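You operate a simulated robot arm through the tools that you are given. There is no shell and no other tool. Be economical: measure what you need, move in short steps, check, and stop when the job is done.

You are at the controls of a simulated two-armed robot. One attempt, no reset.

JOB
Load the small blue bag on the green trolley and strap it down.
Fine: trolley rolled out, brake on again; strap clip on the side peg, release lever at HOLD, strap tight.

Only the result counts: the job must be done as asked and must still hold three seconds after the hand-in. Knocking over, shifting, dropping, spilling or breaking anything else fails it.

ROBOT AND FRAMES
Two 7-joint arms with two-finger parallel grippers on one trunk, on a base that drives. Base frame: it is fixed to the floor where the robot stands at the start and does not move with it; the origin is under the middle of the robot, x ahead of it, y to its left, z up. Readings come in mm, degrees, newtons and seconds.
The left shoulder is at the start at [60, 143, 926], the right one opposite. With the tool pointing down near the work surface each hand reaches from about 100 to 720 mm from the robot's upright axis, wherever it stands, measured 20 degrees to its own side. Places, roughly: brake lever of the green trolley [600, -300, 600]; deck of the green trolley [900, -300, 700]; green trolley [900, -200, 500]; ratchet lever with an orange grip [1000, 100, 800]; release lever with a yellow grip [1200, 0, 800]; side peg of the green trolley [800, -600, 700]. Payload 1.57 kg a hand.
The tool frame of a hand sits at the grasp point between the pads (the TCP): z along the fingers, y along the line on which they close. The tips reach 30 mm beyond it. The gripper opens to 110 mm. The fingers are 24 mm wide and 12 mm thick; the gripper's body (48 by 112 mm) begins 78 mm behind the TCP.
Orientation is that of the tool frame in the base frame, as a unit quaternion [w, x, y, z]. With the fingers straight down and closing along the base's y, the tool's x points along the base's -x, its y along +y and its z along -z.

CONTROLS
- The arms move only by the tool nudge_tool. It takes "left_steps", "right_steps" or both (then of equal length, played together; a hand with none holds still); each is a list of rows, each a list of 7 numbers: the shift along the tool's x, y, z in mm, then the turn, a rotation vector about the tool's x, y, z in degrees, then the opening, from 0 (shut) to 1 (fully open). In form: [[tx, ty, tz, ax, ay, az, gripper], ...]. A call has 1 to 20 rows; each row shifts and turns the commanded pose from where the row before left it, along the tool's axes as they then stand. Rows are played at 5 a second. More than 50 mm and 8.6 degrees between two rows, or a gripper value outside its range, and nothing of the call is played. Where a pose cannot be reached the arm comes as near as it can. A force on the tool above 70 N (or 10 N above the force at the start of the call, whichever is more), or a blocked arm, ends the call early, and 0.2 s more pass. The fingers move at their own pace (about 45 mm/s each) and stop on an object; they squeeze with about 36 N. The grip force told is the motor's: it shows also when the fingers shut on nothing. Time passes only in rows, and 0.2 s behind the last, so rows that do not move let the fingers close. It gives the time, the measured TCP pose, the force on the tool (base axes), the opening and the grip force at its end, in the units of the frame above (readings bear some noise), with the torque about the TCP (base axes, N m) and any sound that the robot's microphone picked up, and new pictures: "show" is both (left out), scene, wrist or none (wrist: the cameras of the hands that moved).
- Cameras (640 x 400 px; columns grow to the right, rows downward): "scene" is now at [34.8, -21.9, 1521.4]; the picture's right is [-0.33, -0.95, 0.00], its down [-0.82, 0.28, -0.49] and it looks along [0.47, -0.16, -0.87] (base axes); focal length 283 px, centre (320, 200). "left" rides on the left gripper at [70, -16, -141] in its tool frame; the picture's right is [0.23, 0.97, 0.00], its down [-0.86, 0.20, -0.48] and it looks along [-0.47, 0.11, 0.88] (tool axes); focal length 222 px, centre (320, 200). "right" rides on the right gripper at [70, 16, -141] in its tool frame; the picture's right is [-0.23, 0.97, 0.00], its down [-0.86, -0.20, -0.48] and it looks along [-0.47, -0.11, 0.88] (tool axes); focal length 222 px, centre (320, 200). There is no depth. A picture from a camera that has moved, and an enlarged one, comes with that camera's place and axes in the base frame and with its lens.
- lift_body(by): slides the trunk up (or, below 0, down) by that many mm; the arms and the scene camera ride with it, the base frame stays. It gives what a move gives, with no picture.
- steer(legs): drives the robot by 1 to 6 legs, each [ahead, left, turn to the left] in mm, mm and degrees, along the robot's own axes; the way and the turn of a leg run together, so that a leg with both is an arc; at most 1500 mm and 180 degrees a leg. The arms and the cameras ride along, it lands a little off, and it stops where it bumps. It gives what a move gives, and a new picture of the scene camera.
- pan_tilt(pan, tilt): turns the head with the scene camera to pan (to the left, within 86 degrees either way) and tilt (down, from -29 to 69), counted from straight ahead of the robot. It gives what a move gives, and a new picture of the scene camera.
- enlarge(camera, box): a new picture of the part [left, top, right, bottom] of that camera's present view, enlarged. It takes no simulated time.
- job_done(): hands the job in; it is judged then, once.

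Go step by step. Nothing tells you exact positions but the pictures and the camera data: compare them with the known pose of the tool, close in by small moves and look again before you grip or let go. The budget is 120 turns and 260 pictures, counting those below and the enlarged ones. Unless the task says otherwise, let go and move clear before handing in.

The tools are called after "Call:" by a JSON object that holds its "fn" and its "kwargs". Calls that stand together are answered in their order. nudge_tool: Moves the arms, as the interface text tells. Its arguments: {"type":"object","properties":{"left_steps":{"type":"array","items":{"type":"array","items":{"type":"number"}}},"right_steps":{"type":"array","items":{"type":"array","items":{"type":"number"}}},"show":{"type":"string","enum":["both","scene","wrist","none"]}},"required":[]} The other tools are called the same way: lift_body (by) slides the trunk up or down; steer (legs) drives the base; pan_tilt (pan, tilt) turns the head that bears the scene camera; enlarge (camera, box) takes an enlarged picture of a part of a camera's view; job_done () hands the job in.

At the start:

```text
t: 0.0
left_ee_pos: [460.6, 29.3, 1017.7]
left_tool_rot: [0.001, 0.001, 1.0, 0.0]
left_wrist_force: [0.1, 0.4, 0.4]
left_torque: [0.04, -0.02, 0.02]
left_finger_gap: 109.8
left_finger_force: 0.0
right_ee_pos: [342.8, -407.3, 1041.9]
right_tool_rot: [0.001, 0.001, 1.0, -0.001]
right_wrist_force: [-1.5, -0.5, -0.4]
right_torque: [-0.02, -0.01, 0.02]
right_finger_gap: 110.0
right_finger_force: 0.2
trunk travel left (down, up): [-525.0, 65.0]
robot x, y, heading: [-3.0, 1.2, -0.0]
head pan, tilt: [-19.0, 60.5]
```

scene: 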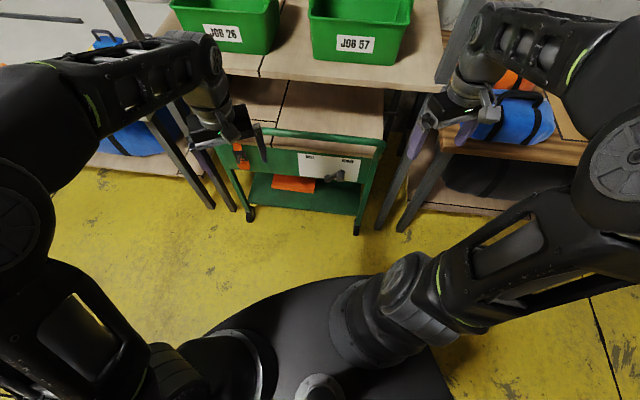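
right: 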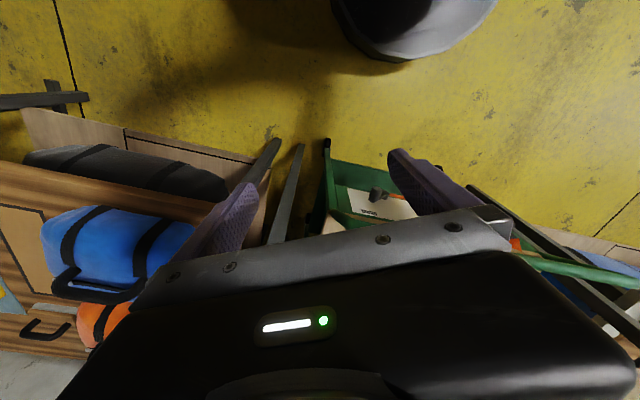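
left: 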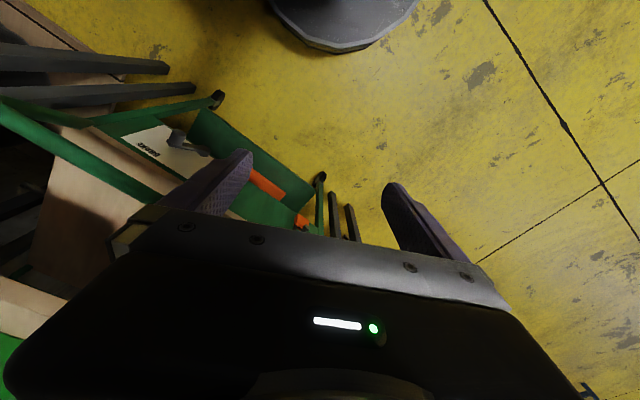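

I see the green trolley under a bench ahead, with blue bags on racks to both sides. I look around first with the head.

Call:
{"fn": "pan_tilt", "kwargs": {"pan": -15, "tilt": 35}}

Call:
{"fn": "enlarge", "kwargs": {"camera": "scene", "box": [160, 60, 480, 260]}}

Call:
{"fn": "pan_tilt", "kwargs": {"pan": -60, "tilt": 40}}

Call:
{"fn": "pan_tilt", "kwargs": {"pan": 35, "tilt": 40}}

```text
t: 0.9
left_ee_pos: [460.6, 29.8, 1018.4]
left_tool_rot: [0.001, 0.001, 1.0, 0.0]
left_wrist_force: [0.5, 0.2, 0.3]
left_torque: [0.02, -0.01, 0.0]
left_finger_gap: 110.1
left_finger_force: 0.0
right_ee_pos: [344.0, -406.5, 1041.9]
right_tool_rot: [0.0, 0.0, 1.0, -0.001]
right_wrist_force: [-0.5, 0.1, -0.4]
right_torque: [0.01, 0.02, 0.01]
right_finger_gap: 110.0
right_finger_force: 0.0
trunk travel left (down, up): [-525.0, 65.0]
robot x, y, heading: [-0.4, 2.6, 0.2]
head pan, tilt: [-15.0, 35.0]
camera scene: at [57.3, -23.2, 1556.2], right [-0.26, -0.97, 0.0], down [-0.55, 0.15, -0.82], along [0.79, -0.21, -0.57], focal length 283 px, centre (320, 200)
```

scene: 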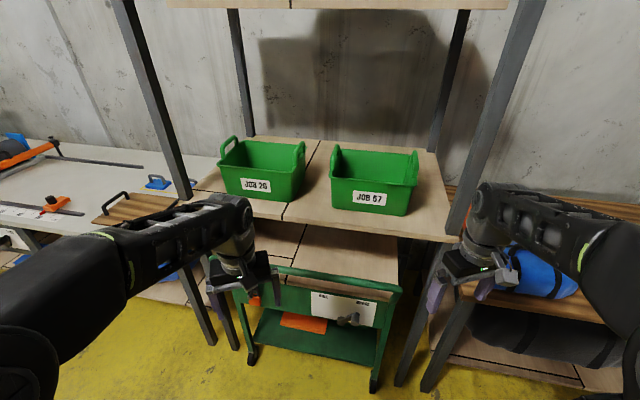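

```text
2.00 times, centred on (320, 160) of scene
camera zoom: at [57.3, -23.2, 1556.2], right [-0.26, -0.97, 0.0], down [-0.55, 0.15, -0.82], along [0.79, -0.21, -0.57], focal length 566 px, centre (320, 280)
```

zoom: 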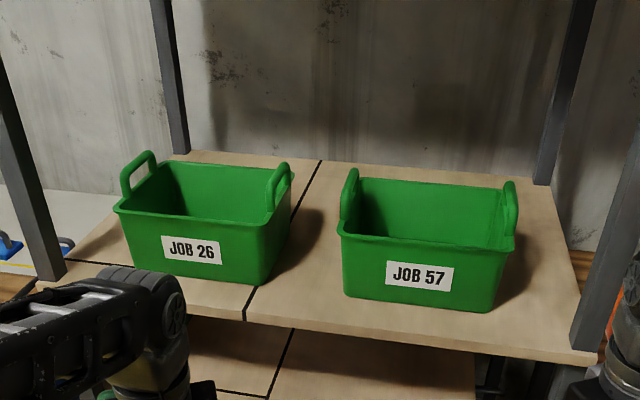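

```text
t: 2.0
left_ee_pos: [460.8, 28.9, 1017.2]
left_tool_rot: [0.001, 0.0, 1.0, 0.0]
left_wrist_force: [0.1, 0.5, -0.2]
left_torque: [-0.01, -0.01, -0.01]
left_finger_gap: 110.1
left_finger_force: 0.0
right_ee_pos: [343.6, -406.8, 1041.5]
right_tool_rot: [0.0, 0.0, 1.0, 0.001]
right_wrist_force: [-0.7, -0.2, 0.1]
right_torque: [-0.03, 0.02, -0.02]
right_finger_gap: 110.3
right_finger_force: 0.1
trunk travel left (down, up): [-525.0, 65.0]
robot x, y, heading: [0.5, 2.7, -0.2]
head pan, tilt: [-60.0, 40.0]
camera scene: at [14.9, -74.0, 1548.7], right [-0.87, -0.5, 0.0], down [-0.32, 0.56, -0.77], along [0.38, -0.66, -0.64], focal length 283 px, centre (320, 200)
```

scene: 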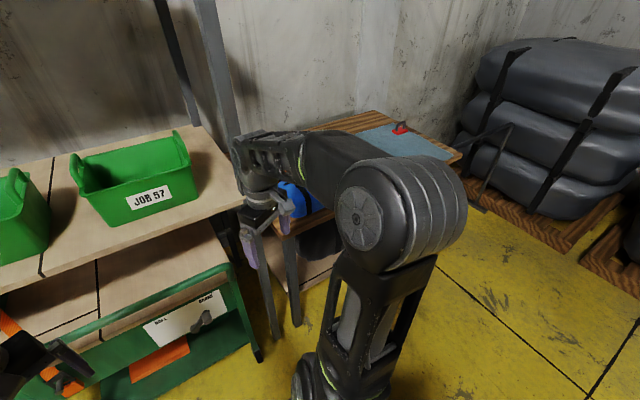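

```text
t: 3.7
left_ee_pos: [460.4, 29.3, 1017.0]
left_tool_rot: [0.001, 0.0, 1.0, 0.0]
left_wrist_force: [-0.3, -0.5, -0.2]
left_torque: [-0.01, -0.01, -0.01]
left_finger_gap: 110.0
left_finger_force: 0.0
right_ee_pos: [343.2, -406.8, 1039.9]
right_tool_rot: [-0.001, 0.0, 1.0, 0.0]
right_wrist_force: [0.8, -0.4, -0.2]
right_torque: [-0.01, 0.02, 0.01]
right_finger_gap: 110.0
right_finger_force: 0.0
trunk travel left (down, up): [-525.0, 65.0]
robot x, y, heading: [1.7, 0.7, -0.1]
head pan, tilt: [35.0, 40.0]
camera scene: at [42.0, 48.3, 1548.7], right [0.57, -0.82, 0.0], down [-0.53, -0.37, -0.77], along [0.63, 0.44, -0.64], focal length 283 px, centre (320, 200)
```

scene: 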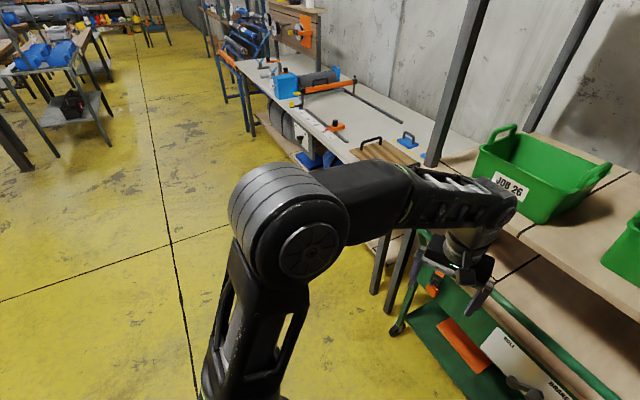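

The trolley is parked under the rack shelf; a blue bag sits on the side table at right. I move the left arm aside and look at the trolley and the right table closer.

Call:
{"fn": "nudge_tool", "kwargs": {"left_steps": [[20, 40, 0, 0, 0, 0, 1], [20, 40, 0, 0, 0, 0, 1], [20, 40, 0, 0, 0, 0, 1], [20, 40, 0, 0, 0, 0, 1], [20, 40, 0, 0, 0, 0, 1], [20, 40, 0, 0, 0, 0, 1], [0, 40, 0, 0, 0, 0, 1]], "right_steps": [[10, -25, 0, 0, 0, 0, 1], [10, -25, 0, 0, 0, 0, 1], [10, -25, 0, 0, 0, 0, 1], [10, -25, 0, 0, 0, 0, 1], [10, -25, 0, 0, 0, 0, 1], [10, -25, 0, 0, 0, 0, 1], [10, -25, 0, 0, 0, 0, 1]], "show": "none"}}

Call:
{"fn": "pan_tilt", "kwargs": {"pan": -22, "tilt": 45}}

Call:
{"fn": "enlarge", "kwargs": {"camera": "scene", "box": [180, 160, 400, 340]}}

Call:
{"fn": "enlarge", "kwargs": {"camera": "scene", "box": [380, 80, 620, 300]}}

```text
t: 5.3
left_ee_pos: [340.2, 306.2, 1017.1]
left_tool_rot: [0.0, 0.0, 1.0, -0.001]
left_wrist_force: [0.8, -0.3, -1.0]
left_torque: [-0.02, 0.03, 0.01]
left_finger_gap: 110.0
left_finger_force: 0.0
right_ee_pos: [272.0, -581.0, 1039.5]
right_tool_rot: [0.0, 0.0, 1.0, 0.0]
right_wrist_force: [0.9, -0.2, -0.1]
right_torque: [0.0, -0.02, -0.02]
right_finger_gap: 109.9
right_finger_force: 0.1
trunk travel left (down, up): [-525.0, 65.0]
robot x, y, heading: [0.6, 4.5, -0.1]
head pan, tilt: [35.0, 40.0]
```

```text
t: 6.6
left_ee_pos: [341.6, 305.1, 1016.0]
left_tool_rot: [0.002, 0.0, 1.0, 0.0]
left_wrist_force: [0.5, -0.3, -0.8]
left_torque: [-0.01, -0.01, -0.01]
left_finger_gap: 110.1
left_finger_force: 0.1
right_ee_pos: [273.3, -581.4, 1040.4]
right_tool_rot: [0.0, 0.001, 1.0, 0.0]
right_wrist_force: [0.2, 0.0, -0.3]
right_torque: [0.01, 0.02, 0.03]
right_finger_gap: 110.0
right_finger_force: 0.2
trunk travel left (down, up): [-525.0, 65.0]
robot x, y, heading: [-1.3, -4.0, 0.1]
head pan, tilt: [-22.0, 45.0]
camera scene: at [47.7, -30.7, 1541.5], right [-0.37, -0.93, 0.0], down [-0.66, 0.26, -0.71], along [0.66, -0.26, -0.71], focal length 283 px, centre (320, 200)
```

scene: 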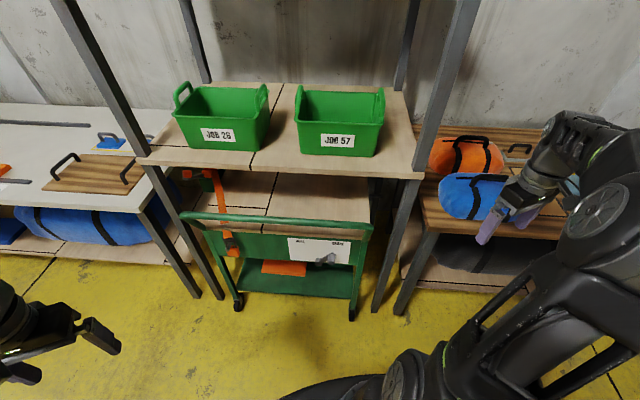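

```text
2.22 times, centred on (290, 250) of scene
camera zoom: at [47.7, -30.7, 1541.5], right [-0.37, -0.93, 0.0], down [-0.66, 0.26, -0.71], along [0.66, -0.26, -0.71], focal length 629 px, centre (387, 89)
```

zoom: 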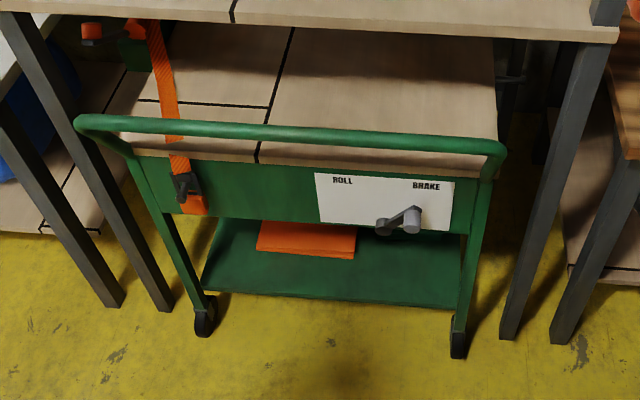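

```text
1.82 times, centred on (500, 190) of scene
camera zoom: at [47.7, -30.7, 1541.5], right [-0.37, -0.93, 0.0], down [-0.66, 0.26, -0.71], along [0.66, -0.26, -0.71], focal length 515 px, centre (-7, 218)
```

zoom: 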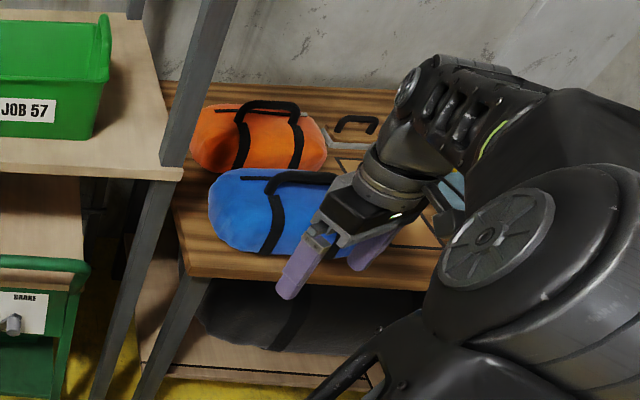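

Next I take a close look at the brake plate and the ratchet.

Call:
{"fn": "enlarge", "kwargs": {"camera": "scene", "box": [270, 220, 370, 300]}}

Call:
{"fn": "enlarge", "kwargs": {"camera": "scene", "box": [170, 150, 270, 290]}}

```text
5.00 times, centred on (320, 260) of scene
camera zoom: at [47.7, -30.7, 1541.5], right [-0.37, -0.93, 0.0], down [-0.66, 0.26, -0.71], along [0.66, -0.26, -0.71], focal length 1416 px, centre (320, -100)
```

zoom: 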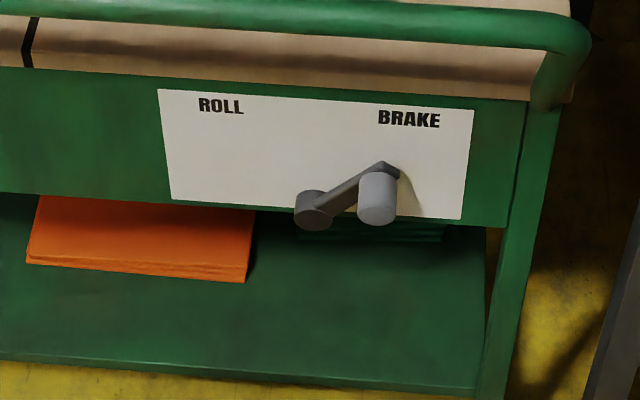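

```text
2.86 times, centred on (220, 220) of scene
camera zoom: at [47.7, -30.7, 1541.5], right [-0.37, -0.93, 0.0], down [-0.66, 0.26, -0.71], along [0.66, -0.26, -0.71], focal length 809 px, centre (606, 143)
```

zoom: 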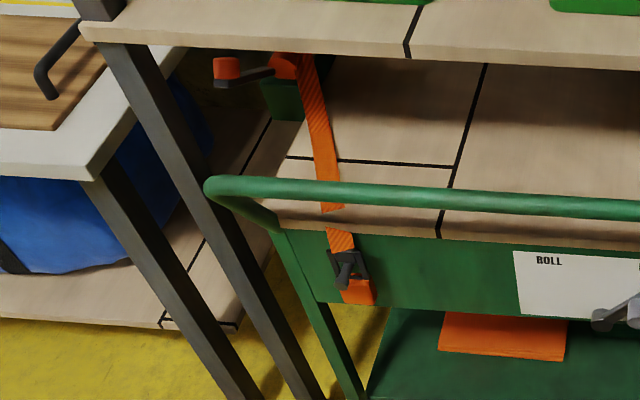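

The brake knob sits right of its pivot (BRAKE) and needs to swing over to ROLL. I lower the trunk for a second viewpoint to measure positions.

Call:
{"fn": "lift_body", "kwargs": {"by": -300}}

Call:
{"fn": "pan_tilt", "kwargs": {"pan": -18, "tilt": 38}}

Call:
{"fn": "enlarge", "kwargs": {"camera": "scene", "box": [200, 120, 420, 300]}}

```text
t: 9.6
left_ee_pos: [340.1, 305.5, 716.4]
left_tool_rot: [0.0, 0.0, 1.0, 0.0]
left_wrist_force: [-1.4, 0.1, -0.6]
left_torque: [0.01, 0.0, -0.01]
left_finger_gap: 110.1
left_finger_force: 0.1
right_ee_pos: [273.0, -580.8, 740.4]
right_tool_rot: [0.0, 0.0, 1.0, 0.001]
right_wrist_force: [1.0, -0.2, -0.2]
right_torque: [-0.02, 0.02, 0.0]
right_finger_gap: 110.0
right_finger_force: 0.0
trunk travel left (down, up): [-225.0, 365.0]
robot x, y, heading: [-2.9, 0.2, 0.1]
head pan, tilt: [-22.0, 45.0]
```

```text
t: 10.3
left_ee_pos: [340.6, 305.6, 717.5]
left_tool_rot: [0.001, -0.001, 1.0, 0.001]
left_wrist_force: [0.0, -0.7, 0.9]
left_torque: [0.02, 0.01, 0.01]
left_finger_gap: 110.2
left_finger_force: 0.0
right_ee_pos: [272.4, -581.4, 740.2]
right_tool_rot: [-0.001, -0.001, 1.0, 0.0]
right_wrist_force: [-0.2, 0.6, 0.8]
right_torque: [-0.03, -0.01, 0.03]
right_finger_gap: 110.2
right_finger_force: 0.1
trunk travel left (down, up): [-225.0, 365.0]
robot x, y, heading: [1.1, 0.4, 0.3]
head pan, tilt: [-18.0, 38.0]
camera scene: at [54.3, -27.0, 1251.7], right [-0.31, -0.95, 0.0], down [-0.59, 0.19, -0.79], along [0.75, -0.24, -0.62], focal length 283 px, centre (320, 200)
```

scene: 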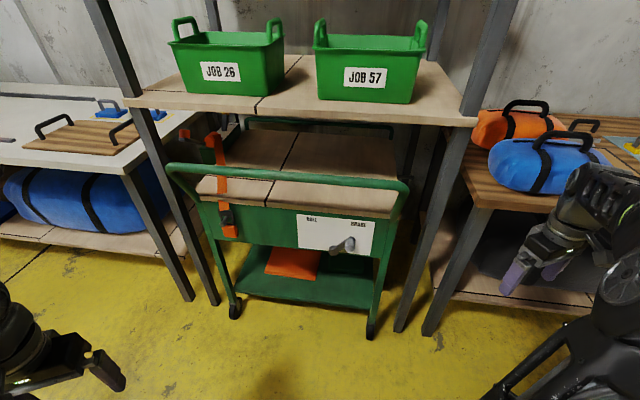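

```text
2.22 times, centred on (310, 210) of scene
camera zoom: at [54.3, -27.0, 1251.7], right [-0.31, -0.95, 0.0], down [-0.59, 0.19, -0.79], along [0.75, -0.24, -0.62], focal length 629 px, centre (342, 178)
```

zoom: 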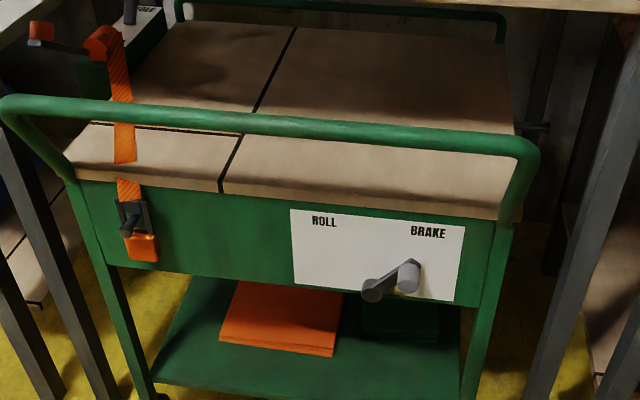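

I take sharper enlargements from this viewpoint to triangulate better.

Call:
{"fn": "enlarge", "kwargs": {"camera": "scene", "box": [290, 200, 390, 262]}}

Call:
{"fn": "enlarge", "kwargs": {"camera": "right", "box": [0, 0, 640, 400]}}

Call:
{"fn": "enlarge", "kwargs": {"camera": "left", "box": [0, 0, 640, 400]}}

```text
6.40 times, centred on (340, 231) of scene
camera zoom: at [54.3, -27.0, 1251.7], right [-0.31, -0.95, 0.0], down [-0.59, 0.19, -0.79], along [0.75, -0.24, -0.62], focal length 1812 px, centre (192, 2)
```

zoom: 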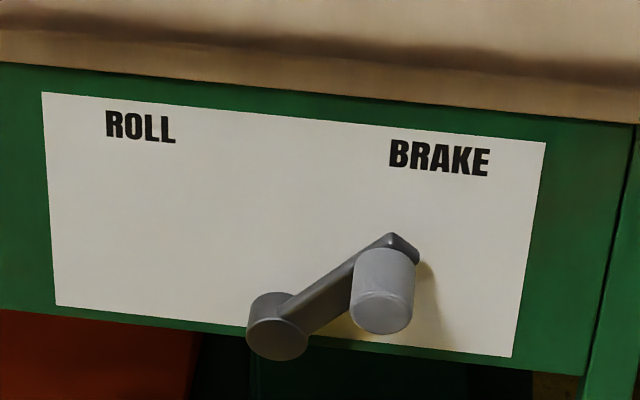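

```text
1.00 times, centred on (320, 200) of right
camera zoom: at [202.1, -566.6, 882.0], right [0.23, 0.97, 0.0], down [0.86, -0.2, 0.48], along [0.47, -0.11, -0.88], focal length 222 px, centre (320, 200)
```

zoom: 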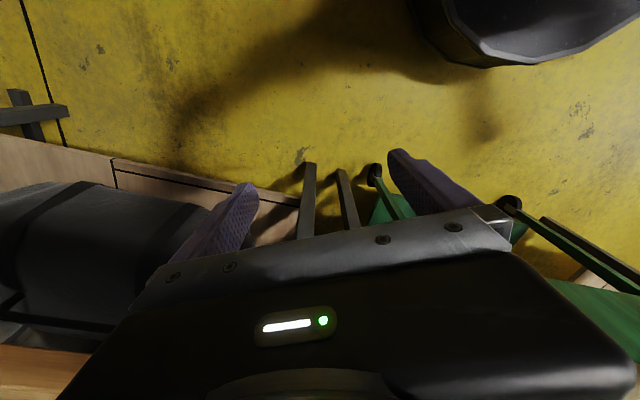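

```text
1.00 times, centred on (320, 200) of left
camera zoom: at [270.8, 288.5, 857.9], right [-0.23, 0.97, 0.0], down [0.85, 0.2, 0.48], along [0.47, 0.11, -0.88], focal length 222 px, centre (320, 200)
```

zoom: 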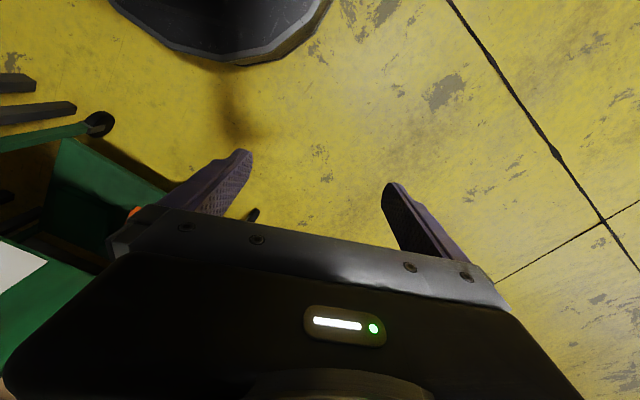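

The plate lies at x≈592 (z 537–688), knob around [550,-280,650]. I bring the right hand in front and tip it forward so it points at the panel.

Call:
{"fn": "nudge_tool", "kwargs": {"right_steps": [[-25, 50, 0, 0, 0, 0, 1], [-25, 50, 0, 0, 0, 0, 1], [-25, 50, 0, 0, 0, 0, 1], [-25, 50, 0, 0, 0, 0, 1], [0, 40, 0, 0, 0, 0, 1], [0, 0, 0, 0, -8.5, 0, 1], [0, 0, 0, 0, -8.5, 0, 1], [0, 0, 0, 0, -8.5, 0, 1], [0, 0, 0, 0, -8.5, 0, 1], [0, 0, 0, 0, -8.5, 0, 1], [0, 0, 0, 0, -8.5, 0, 1], [0, 0, 0, 0, -8.5, 0, 1], [0, 0, 0, 0, -8.5, 0, 1], [0, 0, 0, 0, -8.5, 0, 1], [0, 0, 0, 0, -8.5, 0, 1]]}}

```text
refused: row 1 steps farther than a row can; nothing moved
```

The step was too long; I repeat with shorter rows.

Call:
{"fn": "nudge_tool", "kwargs": {"right_steps": [[-20, 44, 0, 0, 0, 0, 1], [-20, 44, 0, 0, 0, 0, 1], [-20, 44, 0, 0, 0, 0, 1], [-20, 44, 0, 0, 0, 0, 1], [-20, 44, 0, 0, 0, 0, 1], [0, 0, 0, 0, -8.5, 0, 1], [0, 0, 0, 0, -8.5, 0, 1], [0, 0, 0, 0, -8.5, 0, 1], [0, 0, 0, 0, -8.5, 0, 1], [0, 0, 0, 0, -8.5, 0, 1], [0, 0, 0, 0, -8.5, 0, 1], [0, 0, 0, 0, -8.5, 0, 1], [0, 0, 0, 0, -8.5, 0, 1], [0, 0, 0, 0, -8.5, 0, 1], [0, 0, 0, 0, -8.5, 0, 1]]}}

```text
t: 13.5
left_ee_pos: [340.4, 305.6, 717.0]
left_tool_rot: [0.001, 0.0, 1.0, 0.0]
left_wrist_force: [0.0, 0.3, 1.1]
left_torque: [-0.03, -0.01, 0.03]
left_finger_gap: 110.2
left_finger_force: 0.0
right_ee_pos: [413.4, -427.7, 767.8]
right_tool_rot: [0.676, -0.001, 0.737, 0.001]
right_wrist_force: [0.1, 0.7, 0.8]
right_torque: [0.0, 0.0, 0.01]
right_finger_gap: 109.7
right_finger_force: 0.0
right hand out of reach, approached as far as the arm can: row 11, 12, 13, 14, 15
trunk travel left (down, up): [-225.0, 365.0]
robot x, y, heading: [-0.7, 1.7, -0.2]
head pan, tilt: [-18.0, 38.0]
camera scene: at [54.3, -26.9, 1251.8], right [-0.31, -0.95, 0.0], down [-0.59, 0.19, -0.79], along [0.75, -0.24, -0.62], focal length 283 px, centre (320, 200)
camera right: at [265.0, -412.7, 711.9], right [0.02, 0.97, 0.23], down [-0.4, -0.2, 0.89], along [0.92, -0.11, 0.39], focal length 222 px, centre (320, 200)
```

scene: 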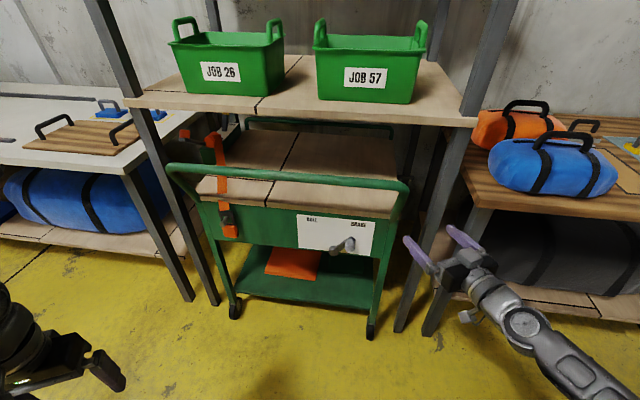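
right: 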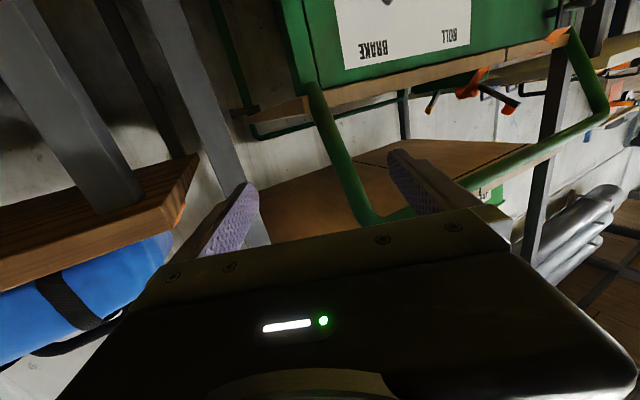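

The handle bar is at about x=520, z=864. I bring the right hand to just in front of the brake knob and look.

Call:
{"fn": "nudge_tool", "kwargs": {"right_steps": [[30, 37, 0, 0, 0, 0, 1], [30, 37, 0, 0, 0, 0, 1], [30, 37, 0, 0, 0, 0, 1], [30, 37, 0, 0, 0, 0, 1], [0, 0, 0, 0, 0, 0, 1]]}}

Call:
{"fn": "enlarge", "kwargs": {"camera": "scene", "box": [270, 190, 450, 300]}}

```text
t: 14.7
left_ee_pos: [341.4, 305.3, 716.1]
left_tool_rot: [0.0, 0.0, 1.0, 0.001]
left_wrist_force: [0.2, -0.5, 0.2]
left_torque: [0.01, 0.03, -0.03]
left_finger_gap: 110.2
left_finger_force: 0.2
right_ee_pos: [450.9, -352.9, 622.4]
right_tool_rot: [0.676, 0.0, 0.737, 0.0]
right_wrist_force: [0.9, 0.1, 0.0]
right_torque: [0.0, 0.0, 0.0]
right_finger_gap: 110.2
right_finger_force: 0.1
right hand out of reach, approached as far as the arm can: row 1, 2, 3, 4
trunk travel left (down, up): [-225.0, 365.0]
robot x, y, heading: [0.6, 0.7, -0.3]
head pan, tilt: [-18.0, 38.0]
camera scene: at [54.4, -27.1, 1251.7], right [-0.31, -0.95, 0.0], down [-0.59, 0.19, -0.79], along [0.75, -0.24, -0.62], focal length 283 px, centre (320, 200)
camera right: at [303.6, -340.4, 565.0], right [0.02, 0.97, 0.23], down [-0.4, -0.2, 0.89], along [0.92, -0.11, 0.39], focal length 222 px, centre (320, 200)
```

scene: 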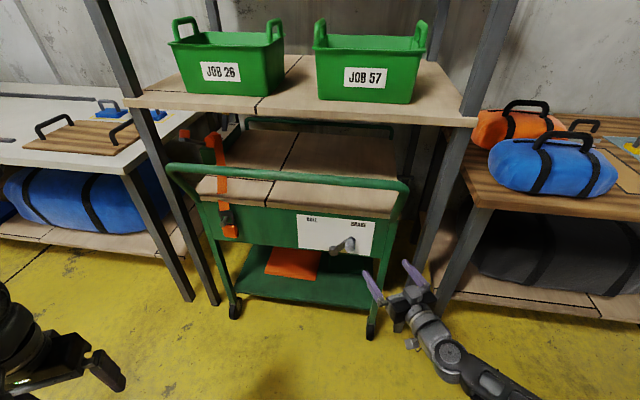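
right: 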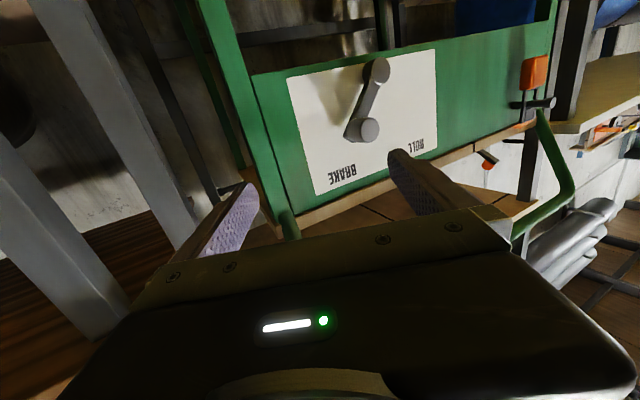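

```text
3.56 times, centred on (360, 245) of scene
camera zoom: at [54.4, -27.1, 1251.7], right [-0.31, -0.95, 0.0], down [-0.59, 0.19, -0.79], along [0.75, -0.24, -0.62], focal length 1007 px, centre (178, 40)
```

zoom: 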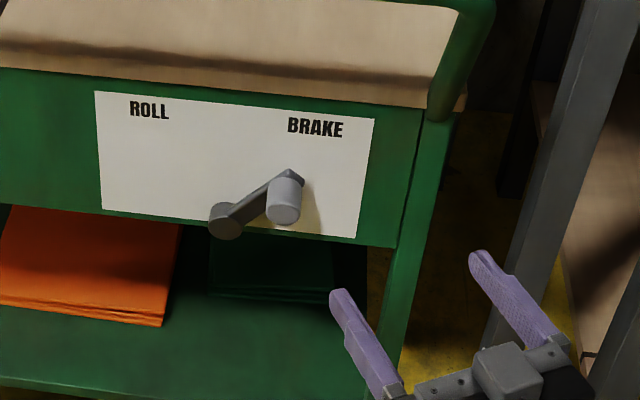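

I see the knob clearly in the wrist view: about [580,-297,600], pivot about [600,-255,550]. I approach with the fingers part open to straddle it.

Call:
{"fn": "nudge_tool", "kwargs": {"right_steps": [[4, 14, 17, 0, 0, 0, 0.75], [4, 14, 17, 0, 0, 0, 0.75], [4, 14, 17, 0, 0, 0, 0.75], [3, 14, 17, 0, 0, 0, 0.75], [0, 0, 0, 0, 0, 0, 0.75]]}}

```text
t: 15.9
left_ee_pos: [340.6, 305.9, 716.7]
left_tool_rot: [0.0, -0.001, 1.0, 0.001]
left_wrist_force: [-0.4, 0.0, -0.3]
left_torque: [0.03, -0.01, 0.02]
left_finger_gap: 110.0
left_finger_force: 0.0
right_ee_pos: [518.8, -299.2, 603.1]
right_tool_rot: [0.675, 0.0, 0.738, 0.0]
right_wrist_force: [-0.2, -0.3, -0.1]
right_torque: [0.0, 0.04, 0.02]
right_finger_gap: 82.7
right_finger_force: 0.0
trunk travel left (down, up): [-225.0, 365.0]
robot x, y, heading: [0.4, -1.4, 0.3]
head pan, tilt: [-18.0, 38.0]
camera scene: at [54.4, -27.0, 1251.7], right [-0.31, -0.95, 0.0], down [-0.59, 0.19, -0.79], along [0.75, -0.24, -0.62], focal length 283 px, centre (320, 200)
camera right: at [370.6, -284.5, 547.0], right [0.02, 0.97, 0.23], down [-0.4, -0.2, 0.89], along [0.92, -0.11, 0.39], focal length 222 px, centre (320, 200)
```

scene: 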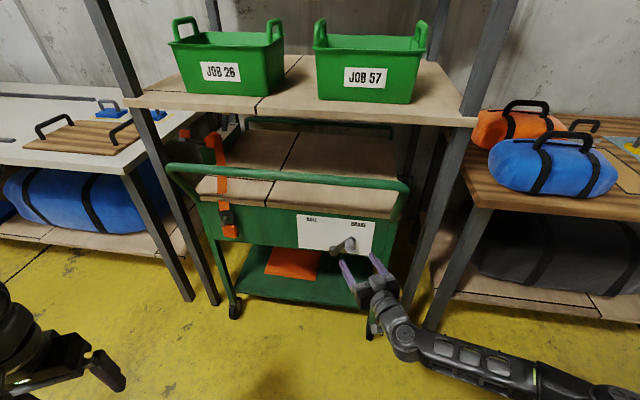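
right: 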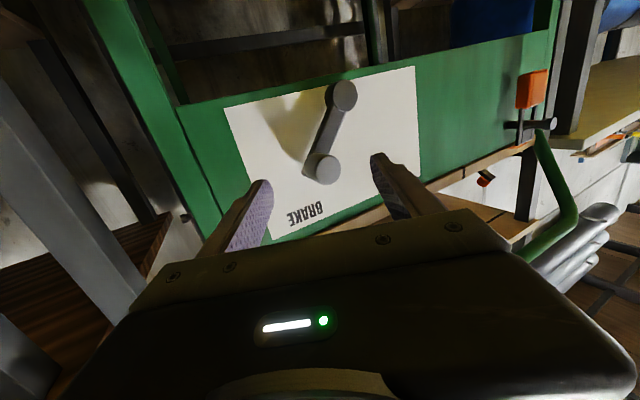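

Knob triangulates to [565,-300,599], pivot near [575,-268,546]. I advance so the fingers straddle the knob.

Call:
{"fn": "nudge_tool", "kwargs": {"right_steps": [[3, 0, 14, 0, 0, 0, 0.65], [3, 0, 14, 0, 0, 0, 0.55], [0, 0, 14, 0, 0, 0, 0.5], [0, 0, 0, 0, 0, 0, 0.5]]}}

Call:
{"fn": "enlarge", "kwargs": {"camera": "scene", "box": [290, 200, 410, 290]}}

```text
t: 16.9
left_ee_pos: [339.9, 305.2, 716.2]
left_tool_rot: [0.001, 0.0, 1.0, 0.0]
left_wrist_force: [-0.5, 0.6, 0.4]
left_torque: [0.0, -0.01, -0.04]
left_finger_gap: 110.0
left_finger_force: 0.1
right_ee_pos: [559.5, -300.5, 594.4]
right_tool_rot: [0.675, 0.0, 0.738, 0.0]
right_wrist_force: [0.1, 0.5, -0.9]
right_torque: [0.02, -0.05, -0.01]
right_finger_gap: 54.8
right_finger_force: 0.1
trunk travel left (down, up): [-225.0, 365.0]
robot x, y, heading: [-2.6, 0.5, -0.3]
head pan, tilt: [-18.0, 38.0]
camera scene: at [54.4, -27.0, 1251.7], right [-0.31, -0.95, 0.0], down [-0.59, 0.19, -0.79], along [0.75, -0.24, -0.62], focal length 283 px, centre (320, 200)
camera right: at [411.3, -285.5, 538.6], right [0.02, 0.97, 0.23], down [-0.4, -0.2, 0.89], along [0.92, -0.11, 0.39], focal length 222 px, centre (320, 200)
```

scene: 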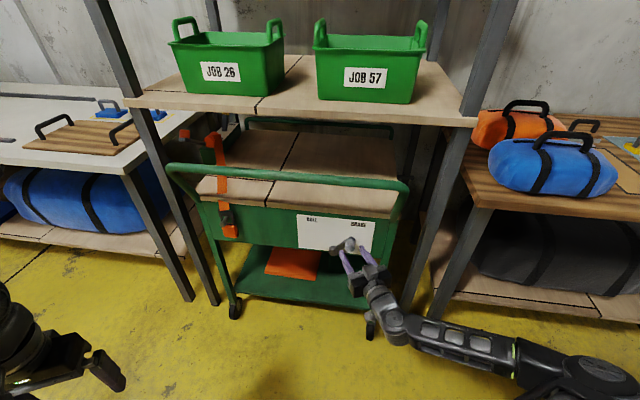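
right: 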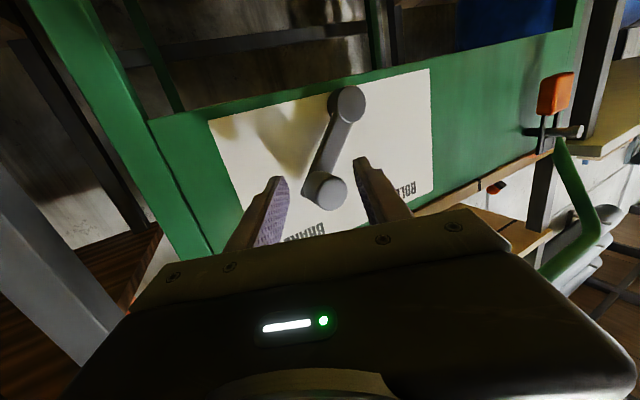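

```text
4.44 times, centred on (350, 245) of scene
camera zoom: at [54.4, -27.0, 1251.7], right [-0.31, -0.95, 0.0], down [-0.59, 0.19, -0.79], along [0.75, -0.24, -0.62], focal length 1258 px, centre (187, 0)
```

zoom: 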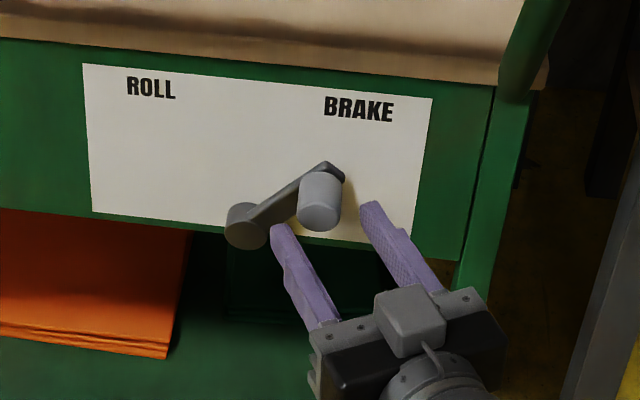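

Fingers are a bit low and shallow; I go a little up and forward.

Call:
{"fn": "nudge_tool", "kwargs": {"right_steps": [[-8, 0, 6, 0, 0, 0, 0.5], [-8, 0, 8, 0, 0, 0, 0.5], [0, 0, 0, 0, 0, 0, 0.5]], "show": "wrist"}}

Call:
{"fn": "enlarge", "kwargs": {"camera": "scene", "box": [290, 200, 410, 290]}}

```text
t: 17.7
left_ee_pos: [340.6, 305.1, 716.8]
left_tool_rot: [0.001, 0.0, 1.0, 0.0]
left_wrist_force: [1.3, 0.3, -0.2]
left_torque: [0.01, 0.02, 0.04]
left_finger_gap: 109.6
left_finger_force: 0.0
right_ee_pos: [575.1, -299.5, 610.6]
right_tool_rot: [0.676, 0.001, 0.737, -0.001]
right_wrist_force: [0.2, 0.7, 0.4]
right_torque: [-0.02, -0.04, 0.0]
right_finger_gap: 55.1
right_finger_force: 0.0
trunk travel left (down, up): [-225.0, 365.0]
robot x, y, heading: [-1.4, -1.2, 0.1]
head pan, tilt: [-18.0, 38.0]
camera right: at [427.0, -285.1, 554.0], right [0.02, 0.97, 0.23], down [-0.4, -0.2, 0.89], along [0.92, -0.11, 0.39], focal length 222 px, centre (320, 200)
```

right: 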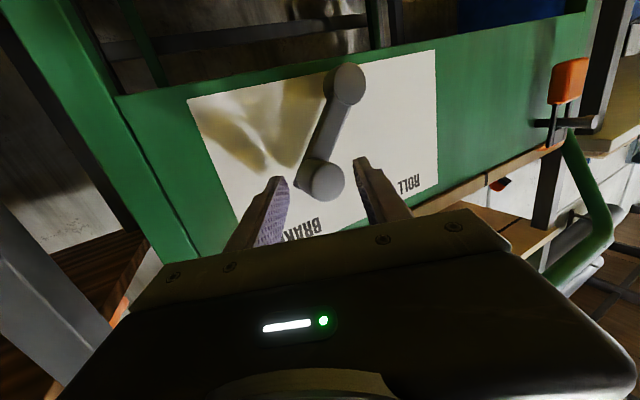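

```text
4.44 times, centred on (350, 245) of scene
camera zoom: at [54.4, -27.0, 1251.7], right [-0.31, -0.95, 0.0], down [-0.59, 0.19, -0.79], along [0.75, -0.24, -0.62], focal length 1258 px, centre (187, 0)
```

zoom: 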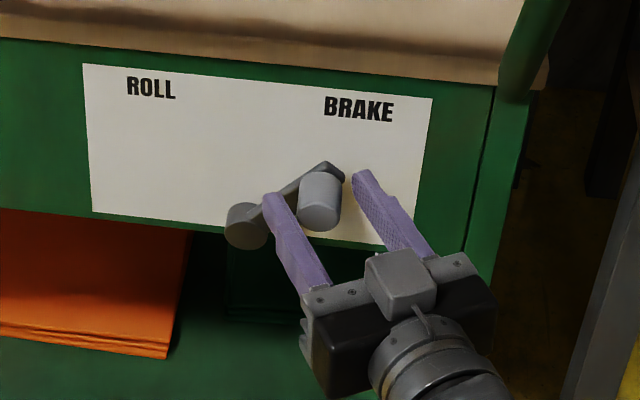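

The fingers straddle the knob. I sweep it left toward ROLL in small steps.

Call:
{"fn": "nudge_tool", "kwargs": {"right_steps": [[-1, 10, 0, 0, 0, 0, 0.5], [-1, 10, 0, 0, 0, 0, 0.5], [-1, 10, 0, 0, 0, 0, 0.5], [-1, 10, 0, 0, 0, 0, 0.5], [0, 10, 0, 0, 0, 0, 0.5], [1, 10, 0, 0, 0, 0, 0.5], [1, 10, 0, 0, 0, 0, 0.5], [1, 10, 0, 0, 0, 0, 0.5], [0, 0, 0, 0, 0, 0, 0.5]], "show": "wrist"}}

Call:
{"fn": "enlarge", "kwargs": {"camera": "scene", "box": [290, 200, 410, 290]}}

```text
t: 19.7
left_ee_pos: [339.7, 306.1, 716.7]
left_tool_rot: [0.0, -0.001, 1.0, 0.0]
left_wrist_force: [0.8, -0.2, -0.2]
left_torque: [0.0, 0.0, -0.01]
left_finger_gap: 110.2
left_finger_force: 0.0
right_ee_pos: [575.7, -219.8, 613.4]
right_tool_rot: [0.676, 0.0, 0.737, 0.001]
right_wrist_force: [0.4, -0.3, -0.7]
right_torque: [0.0, 0.01, -0.03]
right_finger_gap: 55.1
right_finger_force: 0.1
trunk travel left (down, up): [-225.0, 365.0]
robot x, y, heading: [0.7, -0.6, -0.0]
head pan, tilt: [-18.0, 38.0]
camera right: at [427.0, -205.3, 554.9], right [0.02, 0.97, 0.23], down [-0.4, -0.2, 0.89], along [0.92, -0.11, 0.39], focal length 222 px, centre (320, 200)
```

right: 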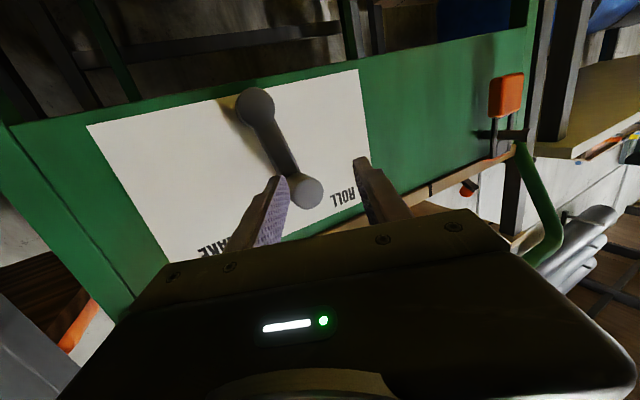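

```text
4.44 times, centred on (350, 245) of scene
camera zoom: at [54.4, -26.9, 1251.7], right [-0.31, -0.95, 0.0], down [-0.59, 0.19, -0.79], along [0.75, -0.24, -0.62], focal length 1258 px, centre (187, 0)
```

zoom: 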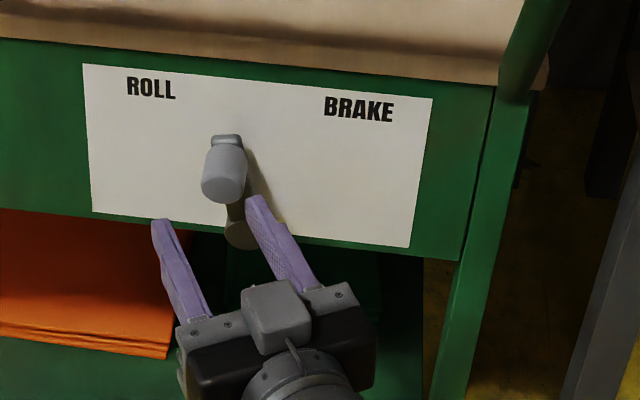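

The lever is past vertical but not yet at ROLL; I push further.

Call:
{"fn": "nudge_tool", "kwargs": {"right_steps": [[1, 10, 0, 0, 0, 0, 0.5], [2, 10, 0, 0, 0, 0, 0.5], [2, 10, 0, 0, 0, 0, 0.5], [2, 8, 0, 0, 0, 0, 0.5], [0, 0, 0, 0, 0, 0, 0.5]], "show": "wrist"}}

Call:
{"fn": "enlarge", "kwargs": {"camera": "scene", "box": [290, 200, 410, 290]}}

```text
t: 20.9
left_ee_pos: [341.0, 306.3, 716.7]
left_tool_rot: [0.001, 0.0, 1.0, -0.001]
left_wrist_force: [-0.1, -0.2, 0.8]
left_torque: [0.0, -0.01, 0.01]
left_finger_gap: 110.0
left_finger_force: 0.0
right_ee_pos: [574.8, -182.5, 604.9]
right_tool_rot: [0.676, 0.001, 0.737, -0.001]
right_wrist_force: [0.6, -0.2, -0.3]
right_torque: [-0.01, -0.02, -0.01]
right_finger_gap: 55.2
right_finger_force: 0.0
trunk travel left (down, up): [-225.0, 365.0]
robot x, y, heading: [-1.5, -1.2, -0.1]
head pan, tilt: [-18.0, 38.0]
camera right: at [426.5, -168.0, 548.6], right [0.02, 0.97, 0.23], down [-0.4, -0.2, 0.89], along [0.92, -0.11, 0.39], focal length 222 px, centre (320, 200)
```

right: 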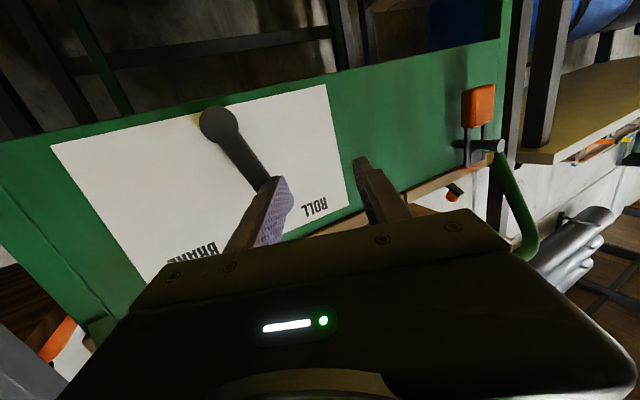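

```text
4.44 times, centred on (350, 245) of scene
camera zoom: at [54.4, -27.0, 1251.7], right [-0.31, -0.95, 0.0], down [-0.59, 0.19, -0.79], along [0.75, -0.24, -0.62], focal length 1258 px, centre (187, 0)
```

zoom: 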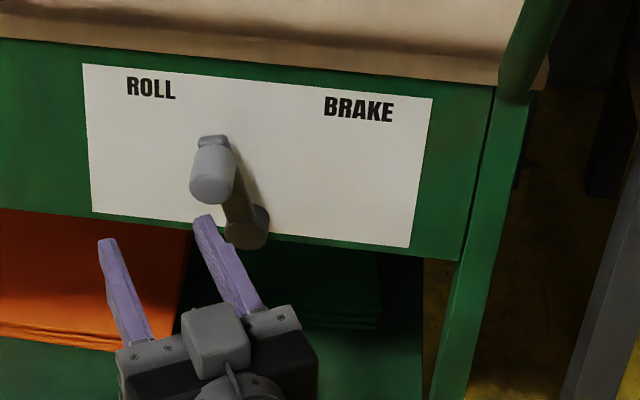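

The finger slipped beneath the knob. I back off right, go up 22 mm, and push again.

Call:
{"fn": "nudge_tool", "kwargs": {"right_steps": [[3, -15, 0, 0, 0, 0, 0.6], [0, -20, 0, 0, 0, 0, 0.6], [0, -15, 0, 0, 0, 0, 0.6], [-12, 0, 0, 0, 0, 0, 0.6], [-12, 0, 0, 0, 0, 0, 0.6], [0, 0, 0, 0, 0, 0, 0.6]], "show": "wrist"}}

Call:
{"fn": "enlarge", "kwargs": {"camera": "scene", "box": [290, 200, 410, 290]}}

```text
t: 22.3
left_ee_pos: [340.8, 304.6, 716.7]
left_tool_rot: [0.001, 0.001, 1.0, 0.0]
left_wrist_force: [0.2, 0.5, 0.1]
left_torque: [0.02, -0.01, 0.02]
left_finger_gap: 110.0
left_finger_force: 0.1
right_ee_pos: [575.7, -231.4, 623.9]
right_tool_rot: [0.676, -0.001, 0.737, 0.001]
right_wrist_force: [-0.1, 0.2, -0.1]
right_torque: [-0.01, -0.02, -0.01]
right_finger_gap: 65.9
right_finger_force: 0.1
trunk travel left (down, up): [-225.0, 365.0]
robot x, y, heading: [-2.2, 4.2, -0.1]
head pan, tilt: [-18.0, 38.0]
camera right: at [427.7, -216.8, 567.6], right [0.02, 0.97, 0.23], down [-0.4, -0.2, 0.89], along [0.92, -0.11, 0.39], focal length 222 px, centre (320, 200)
```

right: 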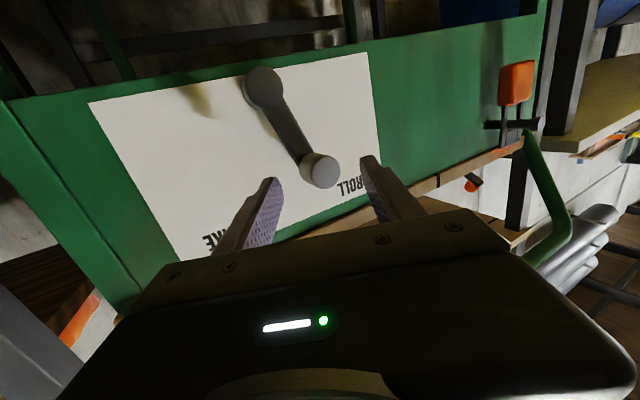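

```text
4.44 times, centred on (350, 245) of scene
camera zoom: at [54.3, -27.0, 1251.7], right [-0.31, -0.95, 0.0], down [-0.59, 0.19, -0.79], along [0.75, -0.24, -0.62], focal length 1258 px, centre (187, 0)
```

zoom: 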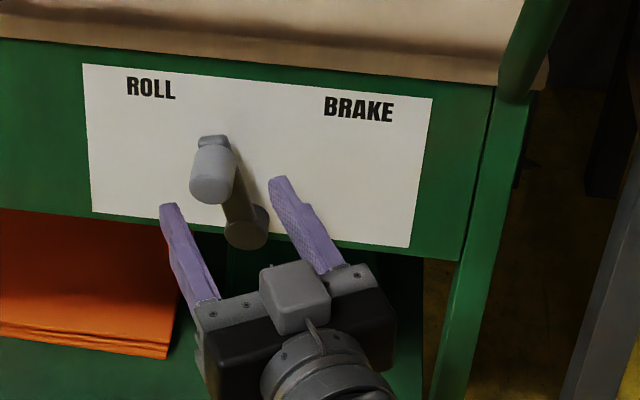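

The lever leans about 17° left; symmetric ROLL should be about 43°. I push on at knob height.

Call:
{"fn": "nudge_tool", "kwargs": {"right_steps": [[0, 8, 0, 0, 0, 0, 0.5], [0, 9, 0, 0, 0, 0, 0.5], [2, 9, 0, 0, 0, 0, 0.5], [3, 9, 0, 0, 0, 0, 0.5], [3, 9, 0, 0, 0, 0, 0.5], [0, 0, 0, 0, 0, 0, 0.5]], "show": "wrist"}}

Call:
{"fn": "enlarge", "kwargs": {"camera": "scene", "box": [290, 200, 410, 290]}}

```text
t: 23.7
left_ee_pos: [339.6, 305.9, 715.8]
left_tool_rot: [0.001, 0.0, 1.0, 0.0]
left_wrist_force: [-0.1, -0.7, -0.1]
left_torque: [0.0, -0.02, 0.02]
left_finger_gap: 110.2
left_finger_force: 0.2
right_ee_pos: [575.2, -188.2, 616.9]
right_tool_rot: [0.675, -0.001, 0.737, 0.001]
right_wrist_force: [-0.4, -0.1, -0.6]
right_torque: [-0.01, -0.01, -0.01]
right_finger_gap: 55.0
right_finger_force: 0.0
trunk travel left (down, up): [-225.0, 365.0]
robot x, y, heading: [-1.3, -0.1, 0.0]
head pan, tilt: [-18.0, 38.0]
camera right: at [427.3, -173.6, 560.3], right [0.02, 0.97, 0.23], down [-0.4, -0.2, 0.89], along [0.92, -0.11, 0.39], focal length 222 px, centre (320, 200)
```

right: 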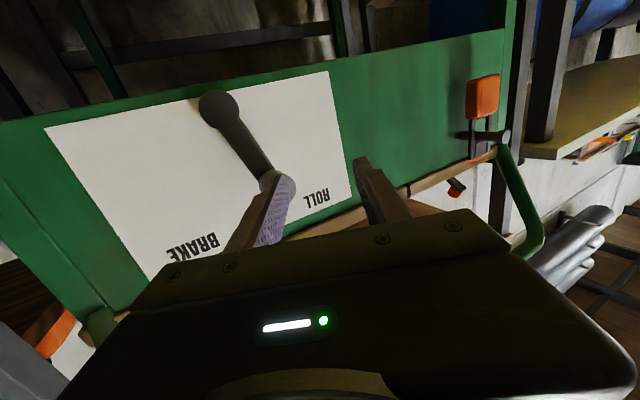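

```text
4.44 times, centred on (350, 245) of scene
camera zoom: at [54.4, -27.0, 1251.7], right [-0.31, -0.95, 0.0], down [-0.59, 0.19, -0.79], along [0.75, -0.24, -0.62], focal length 1258 px, centre (187, 0)
```

zoom: 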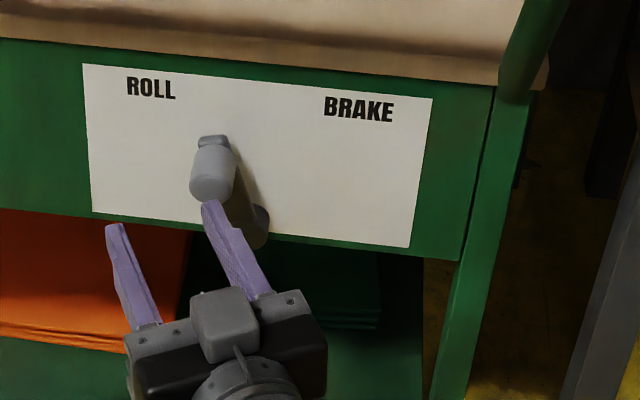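

The finger seems to have passed in front of the knob's face. I go back right and reach 22 mm deeper before pushing.

Call:
{"fn": "nudge_tool", "kwargs": {"right_steps": [[0, 0, -8, 0, 0, 0, 0.6], [0, -20, 0, 0, 0, 0, 0.6], [0, -20, 0, 0, 0, 0, 0.6], [0, -6, 0, 0, 0, 0, 0.6], [0, 0, 10, 0, 0, 0, 0.6], [0, 0, 10, 0, 0, 0, 0.6], [0, 0, 10, 0, 0, 0, 0.6], [0, 0, 0, 0, 0, 0, 0.6]], "show": "wrist"}}

Call:
{"fn": "enlarge", "kwargs": {"camera": "scene", "box": [290, 200, 410, 290]}}

```text
t: 25.5
left_ee_pos: [339.7, 304.6, 715.8]
left_tool_rot: [0.001, 0.0, 1.0, 0.0]
left_wrist_force: [0.0, -0.1, 0.2]
left_torque: [-0.02, 0.02, -0.04]
left_finger_gap: 110.1
left_finger_force: 0.1
right_ee_pos: [595.8, -235.1, 613.6]
right_tool_rot: [0.676, 0.0, 0.737, 0.0]
right_wrist_force: [0.5, 0.6, 0.8]
right_torque: [0.05, -0.01, -0.01]
right_finger_gap: 66.2
right_finger_force: 0.0
trunk travel left (down, up): [-225.0, 365.0]
robot x, y, heading: [1.8, 1.6, -0.2]
head pan, tilt: [-18.0, 38.0]
camera right: at [449.0, -220.2, 557.4], right [0.02, 0.97, 0.23], down [-0.4, -0.2, 0.89], along [0.92, -0.11, 0.39], focal length 222 px, centre (320, 200)
```

right: 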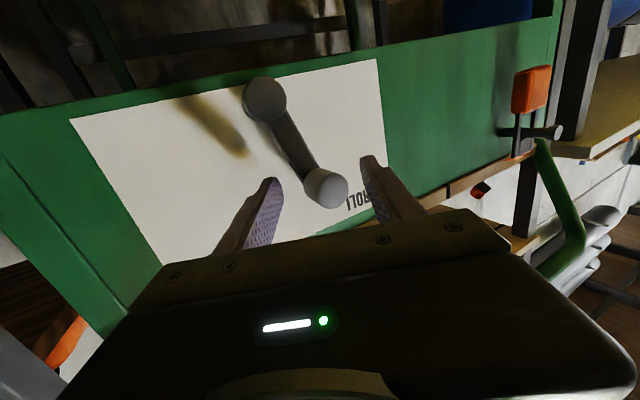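

```text
4.44 times, centred on (350, 245) of scene
camera zoom: at [54.4, -27.0, 1251.7], right [-0.31, -0.95, 0.0], down [-0.59, 0.19, -0.79], along [0.75, -0.24, -0.62], focal length 1258 px, centre (187, 0)
```

zoom: 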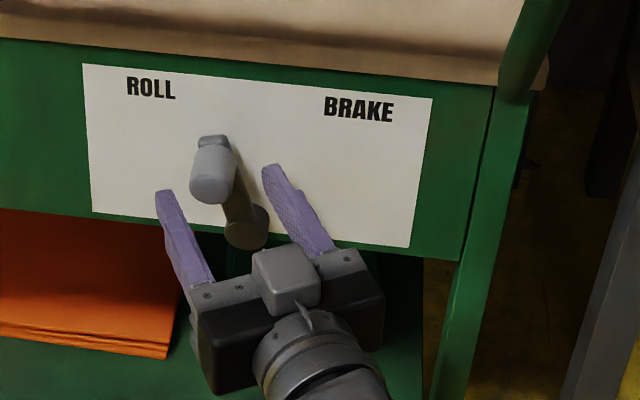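

Still no contact with the plate; the knob is between the fingers. I raise slightly, and push left.

Call:
{"fn": "nudge_tool", "kwargs": {"right_steps": [[-8, 0, 4, 0, 0, 0, 0.55], [0, 8, 0, 0, 0, 0, 0.5], [0, 8, 0, 0, 0, 0, 0.5], [1, 8, 0, 0, 0, 0, 0.5], [2, 8, 0, 0, 0, 0, 0.5], [2, 8, 0, 0, 0, 0, 0.5], [3, 8, 0, 0, 0, 0, 0.5], [0, 0, 0, 0, 0, 0, 0.5]], "show": "wrist"}}

Call:
{"fn": "enlarge", "kwargs": {"camera": "scene", "box": [290, 200, 410, 290]}}

```text
t: 27.3
left_ee_pos: [339.8, 305.2, 715.6]
left_tool_rot: [0.001, 0.0, 1.0, 0.0]
left_wrist_force: [0.7, -0.2, 0.3]
left_torque: [0.02, -0.02, -0.01]
left_finger_gap: 110.2
left_finger_force: 0.1
right_ee_pos: [601.1, -188.1, 614.6]
right_tool_rot: [0.676, 0.002, 0.737, -0.002]
right_wrist_force: [-2.4, -8.0, 3.8]
right_torque: [-0.12, -0.08, -0.3]
right_finger_gap: 61.5
right_finger_force: 3.4
trunk travel left (down, up): [-225.0, 365.0]
robot x, y, heading: [1.1, 0.6, -0.0]
head pan, tilt: [-18.0, 38.0]
camera right: at [453.8, -173.2, 557.9], right [0.02, 0.97, 0.23], down [-0.4, -0.2, 0.89], along [0.91, -0.11, 0.39], focal length 222 px, centre (320, 200)
```

right: 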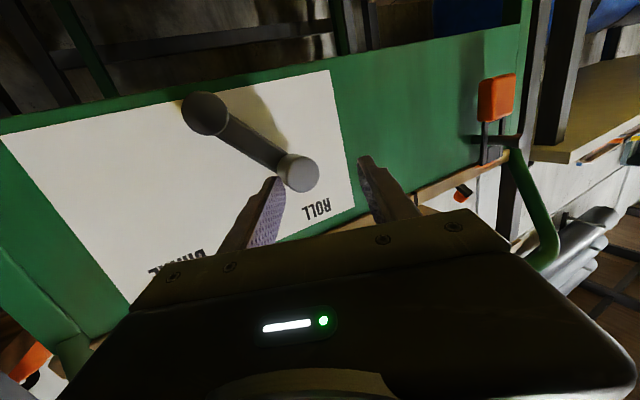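

```text
4.44 times, centred on (350, 245) of scene
camera zoom: at [53.9, -27.5, 1251.8], right [-0.31, -0.95, 0.0], down [-0.59, 0.19, -0.79], along [0.75, -0.24, -0.62], focal length 1258 px, centre (187, 0)
```

zoom: 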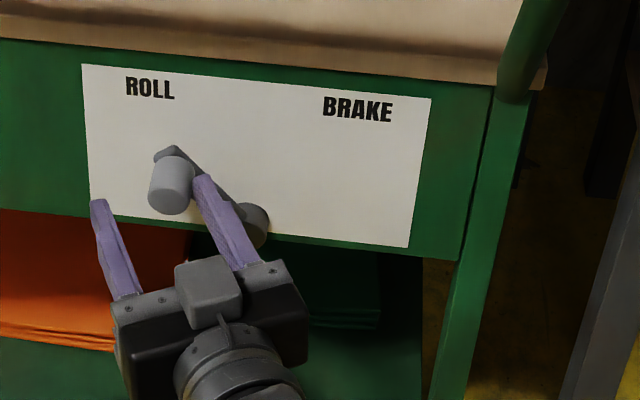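

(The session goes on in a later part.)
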